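You operate a simulated robot arm through the tools that you are given. There is no shell and no other tool. Be economical: measure what you need, move in short steps, check, and stop when the job is done.

Carry out the task below with a simulated robot arm. There is one attempt and no reset: what you move stays moved.

TASK
Stack the silver tin labelled "shims" from the top of the steel table on top of the silver tin that says "bolts".

It is judged by the outcome, as a careful person would: the job done as asked, and still so three seconds after it is handed in. It fails if anything else is knocked over, pushed out of place, dropped, spilled or broken.

THE ROBOT
A 7-joint arm with a two-finger parallel gripper, fixed in place. Base frame: the origin is at the foot of the arm, x ahead of it, y to its left, z up; the work surface is at about z = 0.82. Lengths are in m, angles in degrees, forces in N, time in s.
With the tool pointing down near the work surface it reaches from about 0.24 to 0.68 m from the base axis. Its first joint turns from -66.0 to 66.0 degrees. Payload 2.4 kg.
Tool frame: the origin (TCP) lies between the finger pads and is the grasp point; the fingertips stand 0.03 m ahead of it; z points along the fingers, y is the line along which they close. The gripper opens to 0.094 m. The fingers are 0.028 m wide and 0.01 m thick; the gripper's body (0.05 by 0.096 m) begins 0.055 m behind the TCP.
Orientation is that of the tool frame in the base frame, as a unit quaternion [x, y, z, w]. With the fingers straight down and closing along the base's y, the tool's x points along the base's -x, its y along +y and its z along -z.

THE INTERFACE
- The arm moves only by the tool servo_tool. Its argument "targets" is a list of rows, each a list of 3 entries, a list of its own where there are three numbers: the turn, a rotation vector about the base's x, y, z in units of 8 degrees (1.0 is 8 degrees), then the shift along the base's x, y, z in units of 25 mm (1.0 is 25 mm), then the closure in counts, from 0 (fully open) to 255 (shut). In form: [[[ax, ay, az], [tx, ty, tz], jaw], ...]. A call has 1 to 20 rows; each row shifts and turns the commanded pose from where the row before left it. A call with a number of a shift or a turn outside -1 to 1 is refused whole. A row lasts 0.2 s, in which the tool goes at most 0.05 m and 8.6 degrees; a call with a longer step from one row to the next is refused whole, and so is a gripper value outside its range. A pose out of reach is approached as far as the arm can. The call stops where the force on the tool passes 40 N (or 10 N more than at its start, if that is more) or the arm is blocked; 0.2 s more then pass. The fingers move at their own pace (about 0.153 m/s each) and stop on an object; they squeeze with about 43 N. The grip force told is the motor's: it shows also when the fingers shut on nothing. Time passes only in rows, and 0.2 s behind the last, so rows that do not move let the fingers close. It gives the time, the measured TCP pose, the force on the tool (base axes), the opening and the grip force at its end, in the units of the frame above (readings bear some noise).
- Cameras (640 x 400 px; columns grow to the right, rows downward): "scene" is fixed at [0.0537, 0.4859, 1.4429]; the picture's right is [-0.65, -0.76, 0.00], its down [-0.43, 0.37, -0.82] and it looks along [0.62, -0.54, -0.57] (base axes); focal length 363 px, centre (320, 200). "wrist" rides on the gripper at [-0.037, 0, -0.058] in the tool frame; the picture's right is [0.00, -1.00, 0.00], its down [0.97, 0.00, -0.24] and it looks along [0.24, 0.00, 0.97] (tool axes); focal length 218 px, centre (320, 200).
- grab_frame(camera): a new picture of that camera. No time passes.
- pixel_to_xyz(camera, pixels): for up to 12 pixels [column, row] of the newest picture of that camera ("zoom" is the newest enlarged one), the place [x, y, z] in the base frame of the surface seen there, good to about 0.002 m, but the place of the scene camera against the robot may be out by one fixed shift of up to 0.012 m in any direction. No time passes.
- close_up(camera, box): a new picture of the part [left, top, right, bottom] of that camera's present view, enlarged. No time passes.
- job_done(): hands the job in; it is judged then, once.

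Work in short steps. Measure before you move; look again where a grasp or a placing could have gone wrong, and mend it. You have 60 turns and 26 pictures in all, the two below and enlarged ones among them. Open the gripper and draw the arm clear of the work before you hand the job in, unless the task says otherwise; then end with one line.

The tools are called as name(argument=value, ...) on one line, values as JSON. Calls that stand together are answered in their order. servo_tool: Moves the arm, as the interface text tells. Its arguments: {"type":"object","properties":{"targets":{"type":"array","items":{"type":"array"}}},"required":["targets"]} The other tools are called the same way: grab_frame (camera) takes a picture; pixel_to_xyz (camera, pixels) gives the place of the surface under pixels of a picture; close_up (camera, box) takes an enlarged picture of a part of a camera's view; job_done () hands the job in.

At the start:

```text
time_s: 0.0
tool_pos: [0.4014, 0.148, 1.0984]
tool_rot: [0.0, 1.0, 0.0, 0.001]
contact_force: [1.0, 0.6, -0.2]
gripper_width: 0.094
finger_force: 0.0
```

scene: 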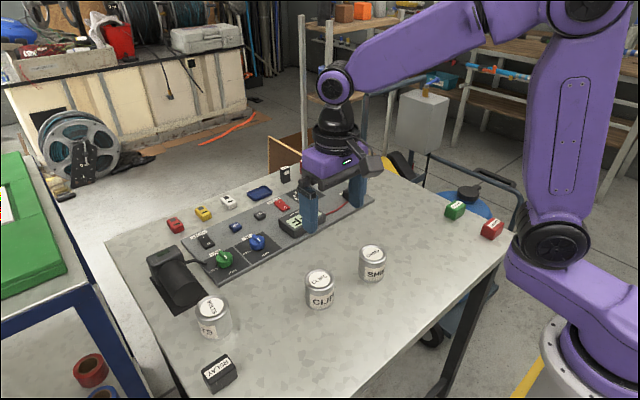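
wrist: 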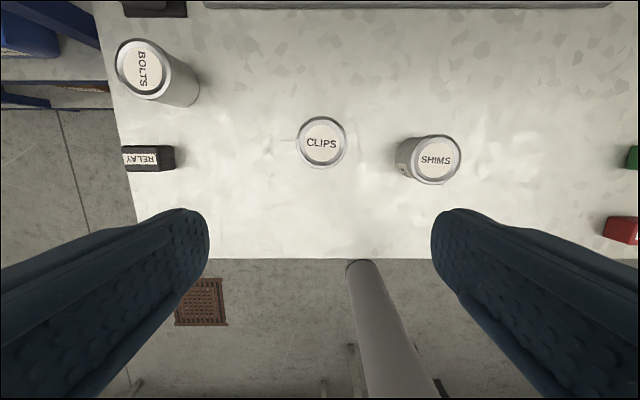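

The wrist picture shows SHIMS at (436,158), CLIPS at (322,143) and BOLTS at (143,67). I measure the tops and rims.

pixel_to_xyz(camera="wrist", pixels=[[436, 158], [436, 138], [436, 179], [414, 158], [458, 158], [143, 67], [121, 67], [165, 67], [143, 42], [322, 143], [380, 200], [250, 100]])

close_up(camera="wrist", box=[380, 110, 500, 200])

close_up(camera="scene", box=[180, 230, 400, 370])

```text
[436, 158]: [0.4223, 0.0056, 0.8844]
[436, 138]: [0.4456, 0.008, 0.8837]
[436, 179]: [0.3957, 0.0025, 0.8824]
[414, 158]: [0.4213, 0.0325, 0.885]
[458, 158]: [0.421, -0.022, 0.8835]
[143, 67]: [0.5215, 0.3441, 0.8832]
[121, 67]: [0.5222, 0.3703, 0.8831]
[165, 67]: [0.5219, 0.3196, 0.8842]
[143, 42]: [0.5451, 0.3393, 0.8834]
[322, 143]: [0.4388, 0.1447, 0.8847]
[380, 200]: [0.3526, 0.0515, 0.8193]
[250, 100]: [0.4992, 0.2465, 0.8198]
```

```text
4.44 times, centred on (440, 155) of wrist
```

zoom: 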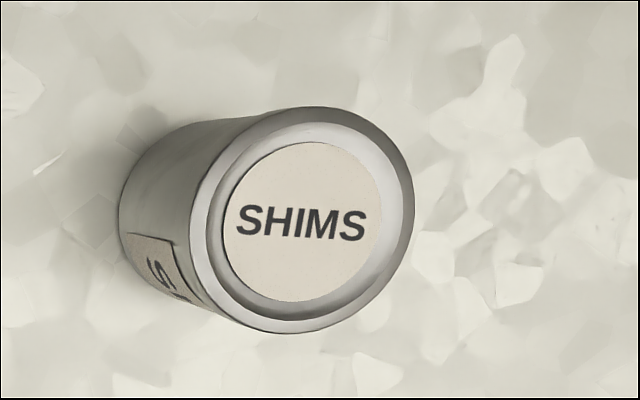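

```text
2.86 times, centred on (290, 300) of scene
```

zoom: 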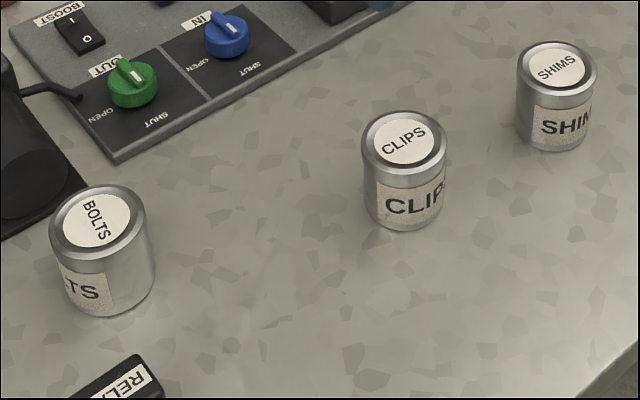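

Tin tops are at z≈0.884, about 60 mm wide and 65 mm tall. SHIMS is at about (0.4205, 0.006) and BOLTS at about (0.5205, 0.344). I move above SHIMS and re-measure, and check the height of the black object near BOLTS.

servo_tool(targets=[[[0, 0, 0], [0.095, -0.71, -0.5], 0], [[0, 0, 0], [0.095, -0.71, -0.5], 0], [[0, 0, 0], [0.095, -0.71, -0.5], 0], [[0, 0, 0], [0.095, -0.71, -0.5], 0], [[0, 0, 0], [0.095, -0.71, -0.5], 0], [[0, 0, 0], [0.095, -0.71, -0.5], 0], [[0, 0, 0], [0.095, -0.71, -0.5], 0], [[0, 0, 0], [0.095, -0.71, -0.5], 0], [[0, 0, 0], [0, 0, 0], 0]])

grab_frame(camera="wrist")

grab_frame(camera="scene")

pixel_to_xyz(camera="scene", pixels=[[162, 258], [185, 285], [150, 265], [212, 302], [203, 285]])

```text
time_s: 2.0
tool_pos: [0.4197, 0.0049, 0.9965]
tool_rot: [0.0, 1.0, 0.001, 0.0]
contact_force: [0.3, -0.5, -0.1]
gripper_width: 0.094
finger_force: 0.1
```

```text
21 pictures are left
```

wrist: 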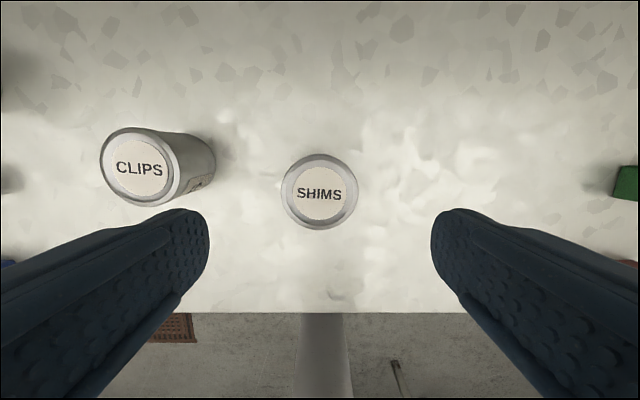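

```text
20 pictures are left
```

scene: 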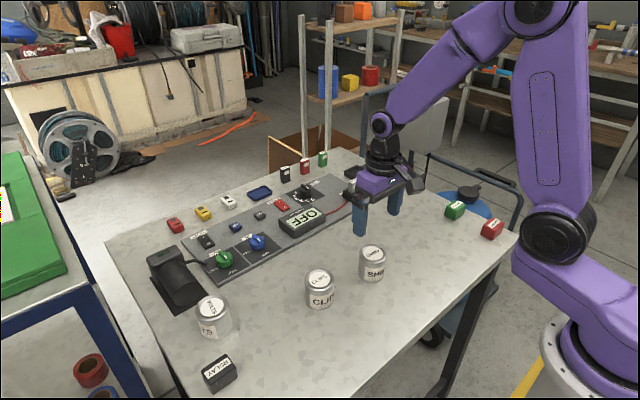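

```text
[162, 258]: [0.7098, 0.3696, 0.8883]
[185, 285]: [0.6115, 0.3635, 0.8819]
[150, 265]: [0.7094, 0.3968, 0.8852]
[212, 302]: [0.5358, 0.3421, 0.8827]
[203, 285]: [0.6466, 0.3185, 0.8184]
```

SHIMS' lid is centred at about (320,193). I measure its rim points.

pixel_to_xyz(camera="wrist", pixels=[[320, 194], [284, 192], [356, 192], [320, 157], [320, 226], [320, 163]])

close_up(camera="wrist", box=[256, 144, 384, 240])

```text
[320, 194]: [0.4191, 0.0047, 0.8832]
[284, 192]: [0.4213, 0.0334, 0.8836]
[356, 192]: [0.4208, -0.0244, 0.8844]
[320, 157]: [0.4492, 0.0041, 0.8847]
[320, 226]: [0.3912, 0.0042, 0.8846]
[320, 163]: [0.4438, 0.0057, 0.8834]
```

```text
4.17 times, centred on (320, 192) of wrist
```

zoom: 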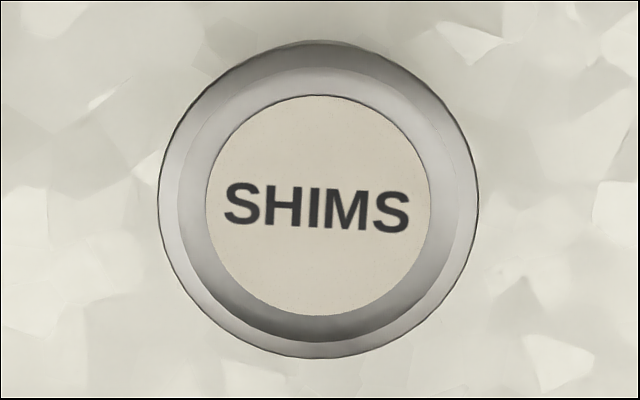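

The lid centre is at (0.4197, 0.0047), right under the TCP. I descend to z≈0.866 and close.

servo_tool(targets=[[[0, 0, 0], [0, 0, -0.65], 0], [[0, 0, 0], [0, 0, -0.65], 0], [[0, 0, 0], [0, 0, -0.65], 0], [[0, 0, 0], [0, 0, -0.65], 0], [[0, 0, 0], [0, 0, -0.65], 0], [[0, 0, 0], [0, 0, -0.65], 0], [[0, 0, 0], [0, 0, -0.65], 0], [[0, 0, 0], [0, 0, -0.65], 0], [[0, 0, 0], [0, 0, 0], 0], [[0, 0, 0], [0, 0, 0], 80], [[0, 0, 0], [0, 0, 0], 255], [[0, 0, 0], [0, 0, 0], 255], [[0, 0, 0], [0, 0, 0], 255]])

```text
time_s: 4.8
tool_pos: [0.4206, 0.0042, 0.8686]
tool_rot: [0.0, 1.0, 0.0, 0.0]
contact_force: [0.1, -0.3, 0.9]
gripper_width: 0.0621
finger_force: 43.2
```

Gripped at 62 mm with 43 N. I lift 0.15 m straight up.

servo_tool(targets=[[[0, 0, 0], [0, 0, 0.4], 255], [[0, 0, 0], [0, 0, 0.7], 255], [[0, 0, 0], [0, 0, 0.7], 255], [[0, 0, 0], [0, 0, 0.7], 255], [[0, 0, 0], [0, 0, 0.7], 255], [[0, 0, 0], [0, 0, 0.7], 255], [[0, 0, 0], [0, 0, 0.7], 255], [[0, 0, 0], [0, 0, 0.7], 255], [[0, 0, 0], [0, 0, 0.7], 255], [[0, 0, 0], [0, 0, 0], 255]])

grab_frame(camera="wrist")

```text
time_s: 7.0
tool_pos: [0.4194, 0.0072, 1.0196]
tool_rot: [0.001, 1.0, 0.0, 0.0]
contact_force: [0.3, 0.1, -2.2]
gripper_width: 0.062
finger_force: 42.9
```

```text
18 pictures are left
```

wrist: 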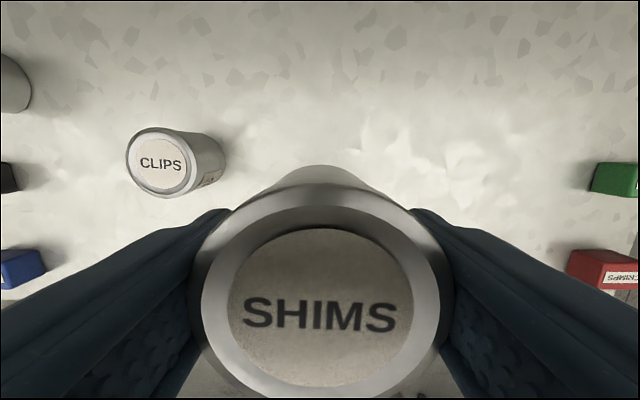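

Held well. I move to about (0.46, 0.24), short of BOLTS, to measure it precisely.

servo_tool(targets=[[[0, 0, 0], [0.115, 0.4, 0], 255], [[0, 0, 0], [0.115, 0.69, 0], 255], [[0, 0, 0], [0.115, 0.69, 0], 255], [[0, 0, 0], [0.115, 0.69, 0], 255], [[0, 0, 0], [0.115, 0.69, 0], 255], [[0, 0, 0], [0.115, 0.69, 0], 255], [[0, 0, 0], [0.115, 0.69, 0], 255], [[0, 0, 0], [0.115, 0.69, 0], 255], [[0, 0, 0], [0.115, 0.69, 0], 255], [[0, 0, 0], [0.115, 0.69, 0], 255], [[0, 0, 0], [0.115, 0.69, 0], 255], [[0, 0, 0], [0.115, 0.69, 0], 255], [[0, 0, 0], [0.115, 0.69, 0], 255], [[0, 0, 0], [0.115, 0.6, 0], 255], [[0, 0, 0], [0, 0, 0], 255]])

grab_frame(camera="wrist")

```text
time_s: 10.2
tool_pos: [0.4578, 0.2354, 1.0191]
tool_rot: [0.0, 1.0, 0.001, 0.0]
contact_force: [0.4, -0.7, -3.0]
gripper_width: 0.062
finger_force: 43.3
```

```text
17 pictures are left
```

wrist: 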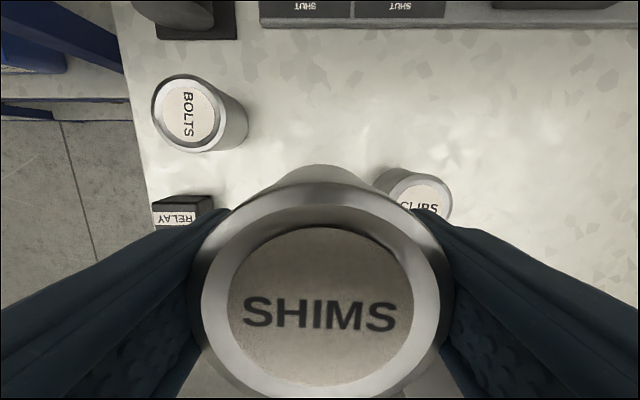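

close_up(camera="wrist", box=[136, 64, 264, 160])

close_up(camera="wrist", box=[160, 160, 480, 400])

```text
4.17 times, centred on (200, 112) of wrist
```

zoom: 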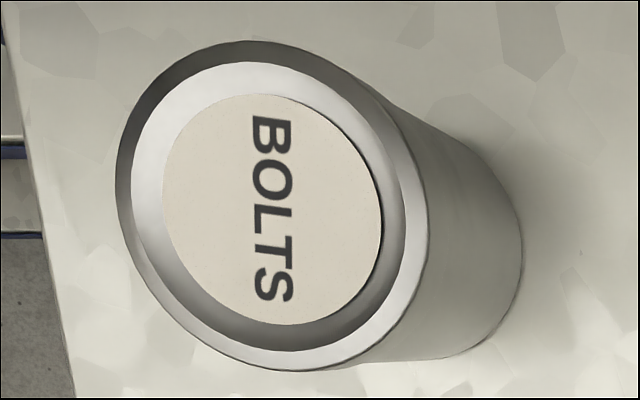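

```text
1.67 times, centred on (320, 280) of wrist
```

zoom: 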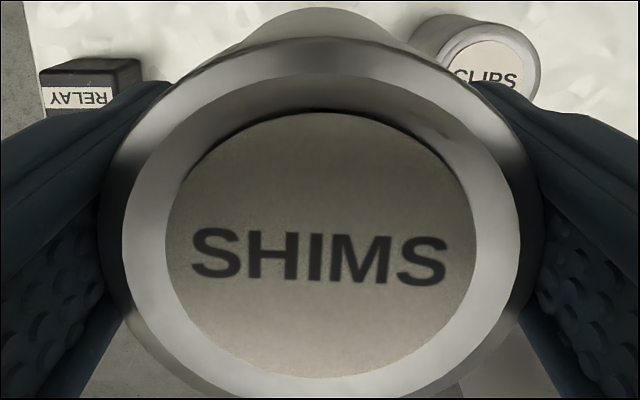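

BOLTS label centre maps to wrist px (188.5,114.2), SHIMS label centre to (320.6,307). I measure both centres plus label edges.

pixel_to_xyz(camera="wrist", pixels=[[188.5, 114.2], [163.5, 112], [213.5, 116], [185, 88], [191, 140.5], [181, 114], [195, 114], [320.6, 307], [235, 307], [406, 307], [320, 234], [320, 380]])

```text
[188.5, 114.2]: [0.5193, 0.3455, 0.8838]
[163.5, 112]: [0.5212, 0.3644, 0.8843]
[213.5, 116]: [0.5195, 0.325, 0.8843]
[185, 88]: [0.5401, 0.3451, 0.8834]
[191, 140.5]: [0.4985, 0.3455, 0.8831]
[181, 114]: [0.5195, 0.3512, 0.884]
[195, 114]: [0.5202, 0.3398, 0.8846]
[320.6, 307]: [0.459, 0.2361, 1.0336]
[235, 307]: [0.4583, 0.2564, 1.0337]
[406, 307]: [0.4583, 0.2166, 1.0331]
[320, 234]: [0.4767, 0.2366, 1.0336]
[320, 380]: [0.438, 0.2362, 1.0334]
```

Needed shift is (+0.0613, +0.1087), then down about 0.085 to TCP z≈0.934. I move across first, then descend partway.

servo_tool(targets=[[[0, 0, 0], [0.245, 0.435, 0], 255], [[0, 0, 0], [0.245, 0.435, 0], 255], [[0, 0, 0], [0.245, 0.435, 0], 255], [[0, 0, 0], [0.245, 0.435, 0], 255], [[0, 0, 0], [0.245, 0.435, 0], 255], [[0, 0, 0], [0.245, 0.435, 0], 255], [[0, 0, 0], [0.245, 0.435, 0], 255], [[0, 0, 0], [0.245, 0.435, 0], 255], [[0, 0, 0], [0.245, 0.435, 0], 255], [[0, 0, 0], [0.245, 0.435, 0], 255], [[0, 0, 0], [0, 0, -0.4], 255], [[0, 0, 0], [0, 0, -0.5], 255], [[0, 0, 0], [0, 0, -0.5], 255], [[0, 0, 0], [0, 0, -0.5], 255], [[0, 0, 0], [0, 0, -0.4], 255], [[0, 0, 0], [0, 0, 0], 255], [[0, 0, 0], [0, 0, 0], 255]])

close_up(camera="scene", box=[130, 210, 290, 350])

grab_frame(camera="wrist")

```text
time_s: 13.8
tool_pos: [0.5203, 0.3461, 0.9609]
tool_rot: [0.0, 1.0, 0.0, 0.0]
contact_force: [-0.6, 0.3, -2.8]
gripper_width: 0.0618
finger_force: 43.1
```

```text
2.86 times, centred on (210, 280) of scene
```

zoom: 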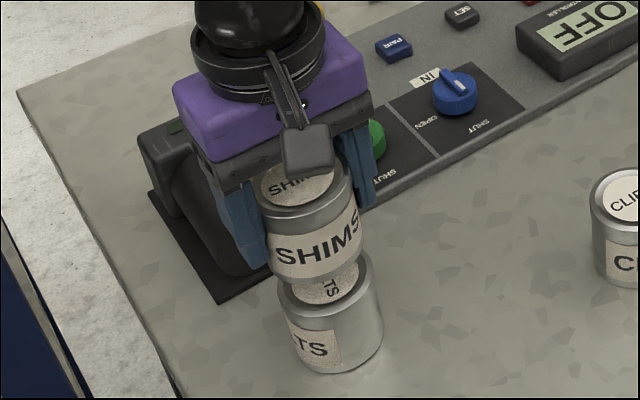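

```text
13 pictures are left
```

wrist: 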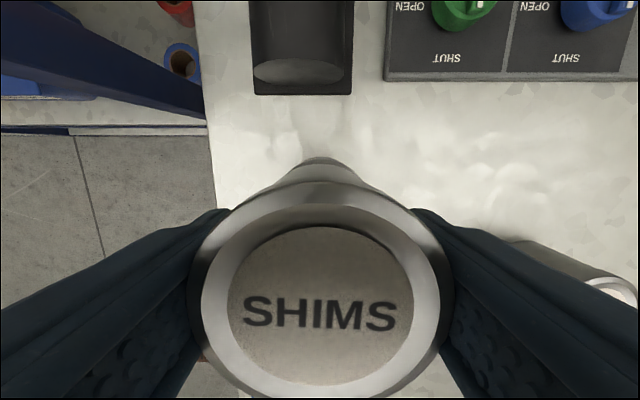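

Aligned within about 1 mm. I descend 22 mm slowly, then check the force.

servo_tool(targets=[[[0, 0, 0], [-0.02, -0.02, -0.2], 255], [[0, 0, 0], [0, 0, -0.2], 255], [[0, 0, 0], [0, 0, -0.2], 255], [[0, 0, 0], [0, 0, -0.15], 255], [[0, 0, 0], [0, 0, -0.13], 255], [[0, 0, 0], [0, 0, 0], 255]])

servo_tool(targets=[[[0, 0, 0], [0, 0, -0.06], 255], [[0, 0, 0], [0, 0, 0], 255]])

servo_tool(targets=[[[0, 0, 0], [0, 0, -0.04], 255], [[0, 0, 0], [0, 0, 0], 255]])

```text
time_s: 15.2
tool_pos: [0.5208, 0.3437, 0.9391]
tool_rot: [0.0, 1.0, 0.0, 0.0]
contact_force: [0.5, 0.6, -2.7]
gripper_width: 0.0621
finger_force: 42.9
```

```text
time_s: 15.8
tool_pos: [0.5219, 0.3446, 0.9374]
tool_rot: [0.0, 1.0, 0.0, 0.001]
contact_force: [-0.9, 0.6, -1.5]
gripper_width: 0.0621
finger_force: 43.0
```

```text
time_s: 16.4
tool_pos: [0.5215, 0.3444, 0.9372]
tool_rot: [0.0, 1.0, -0.001, 0.001]
contact_force: [-0.4, 0.5, -2.1]
gripper_width: 0.0619
finger_force: 42.8
```

No contact yet (force still about −2 N, the tin's weight). I continue down in 1 mm steps.

servo_tool(targets=[[[0, 0, 0], [-0.03, 0, -0.04], 255], [[0, 0, 0], [0, 0, 0], 255]])

servo_tool(targets=[[[0, 0, 0], [0, 0, -0.04], 255], [[0, 0, 0], [0, 0, 0], 255]])

pixel_to_xyz(camera="wrist", pixels=[[320, 300]])

```text
time_s: 17.0
tool_pos: [0.5204, 0.3451, 0.9331]
tool_rot: [0.0, 1.0, -0.001, 0.001]
contact_force: [0.3, 0.0, -2.0]
gripper_width: 0.062
finger_force: 42.4
```

```text
time_s: 17.6
tool_pos: [0.5209, 0.345, 0.9343]
tool_rot: [0.0, 1.0, 0.0, 0.001]
contact_force: [-0.3, -0.8, 0.0]
gripper_width: 0.0619
finger_force: 43.2
```

```text
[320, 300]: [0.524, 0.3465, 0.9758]
```

The force has gone from −2 N to 0, so contact may be starting. One more small step to confirm.

servo_tool(targets=[[[0, 0, 0], [0, 0, -0.03], 255], [[0, 0, 0], [0, 0, 0], 255]])

close_up(camera="scene", box=[170, 250, 250, 350])

```text
time_s: 18.2
tool_pos: [0.5205, 0.3447, 0.9334]
tool_rot: [-0.001, 1.0, -0.001, 0.001]
contact_force: [-2.9, -4.3, 14.5]
gripper_width: 0.0617
finger_force: 43.2
```

```text
4.00 times, centred on (210, 300) of scene
```

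zoom: 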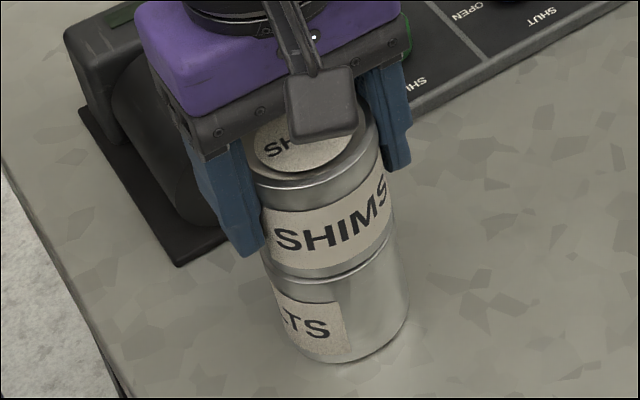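

Contact is firm at 14.5 N and the tins are lined up. I ease up 0.5 mm, open gradually, wait, then rise straight.

servo_tool(targets=[[[0, 0, 0], [0, 0, 0.02], 255], [[0, 0, 0], [0, 0, 0], 255], [[0, 0, 0], [0, 0, 0], 75], [[0, 0, 0], [0, 0, 0], 50], [[0, 0, 0], [0, 0, 0], 20], [[0, 0, 0], [0, 0, 0], 0], [[0, 0, 0], [0, 0, 0], 0]])

grab_frame(camera="wrist")

```text
time_s: 19.8
tool_pos: [0.5203, 0.3439, 0.9337]
tool_rot: [0.0, 1.0, 0.0, 0.001]
contact_force: [-0.2, 0.1, 0.0]
gripper_width: 0.0938
finger_force: 0.0
```

```text
11 pictures are left
```

wrist: 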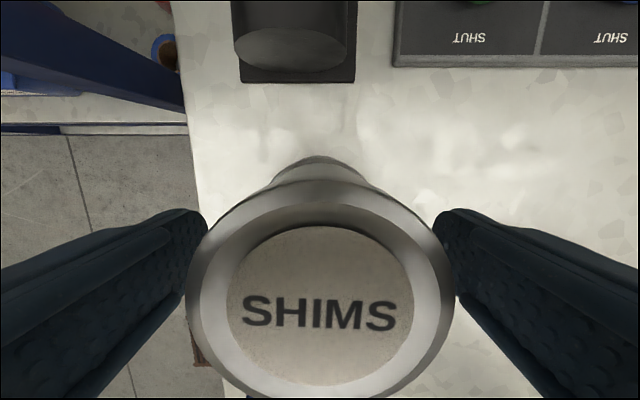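

The fingers are clear on both sides. I rise 0.12 m straight up, then draw back towards −y at height.

servo_tool(targets=[[[0, 0, 0], [0, 0, 0.3], 0], [[0, 0, 0], [0, 0, 0.6], 0], [[0, 0, 0], [0, 0, 0.6], 0], [[0, 0, 0], [0, 0, 0.6], 0], [[0, 0, 0], [0, 0, 0.7], 0], [[0, 0, 0], [0, 0, 0.7], 0], [[0, 0, 0], [0, 0, 0.7], 0], [[0, 0, 0], [0, 0, 0.7], 0], [[0, 0, 0], [-0.5, -0.8, 0], 0], [[0, 0, 0], [-0.5, -0.8, 0], 0], [[0, 0, 0], [-0.5, -0.8, 0], 0], [[0, 0, 0], [-0.5, -0.8, 0], 0], [[0, 0, 0], [-0.5, -0.8, 0], 0], [[0, 0, 0], [-0.5, -0.8, 0], 0], [[0, 0, 0], [-0.5, -0.8, 0], 0], [[0, 0, 0], [0, 0, 0], 0]])

grab_frame(camera="scene")

close_up(camera="scene", box=[170, 240, 260, 350])

```text
time_s: 23.2
tool_pos: [0.4312, 0.2041, 1.0574]
tool_rot: [-0.001, 1.0, 0.0, 0.001]
contact_force: [-0.6, 0.1, -0.3]
gripper_width: 0.0941
finger_force: 0.1
```

```text
10 pictures are left
```

scene: 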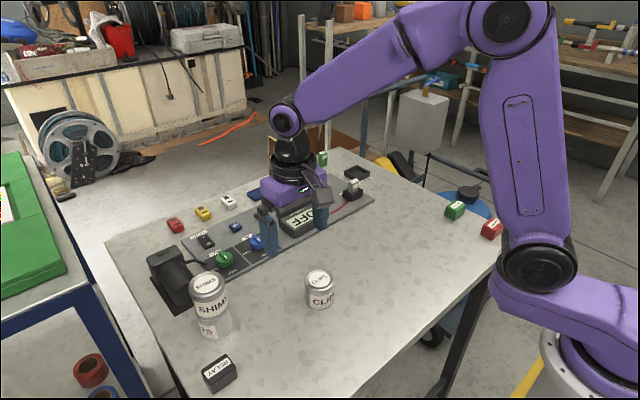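

```text
3.64 times, centred on (215, 295) of scene
```

zoom: 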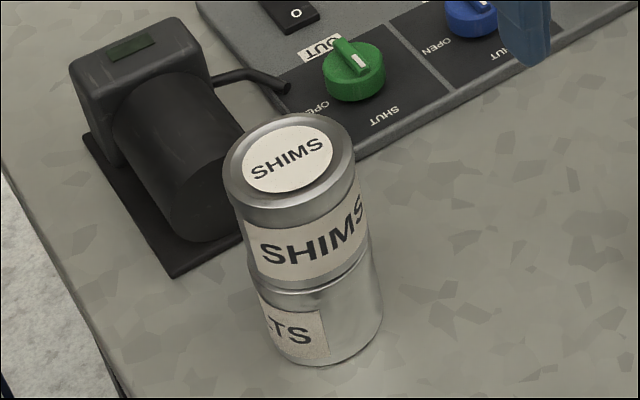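

The stack stands straight, nothing else has moved, and the arm is clear with the gripper open. I hand the job in.

job_done()

```text
The job is handed in.
```

The "shims" tin is stacked squarely on the "bolts" tin; the last pictures showed it standing straight with nothing else disturbed, and the arm is clear with the gripper open.
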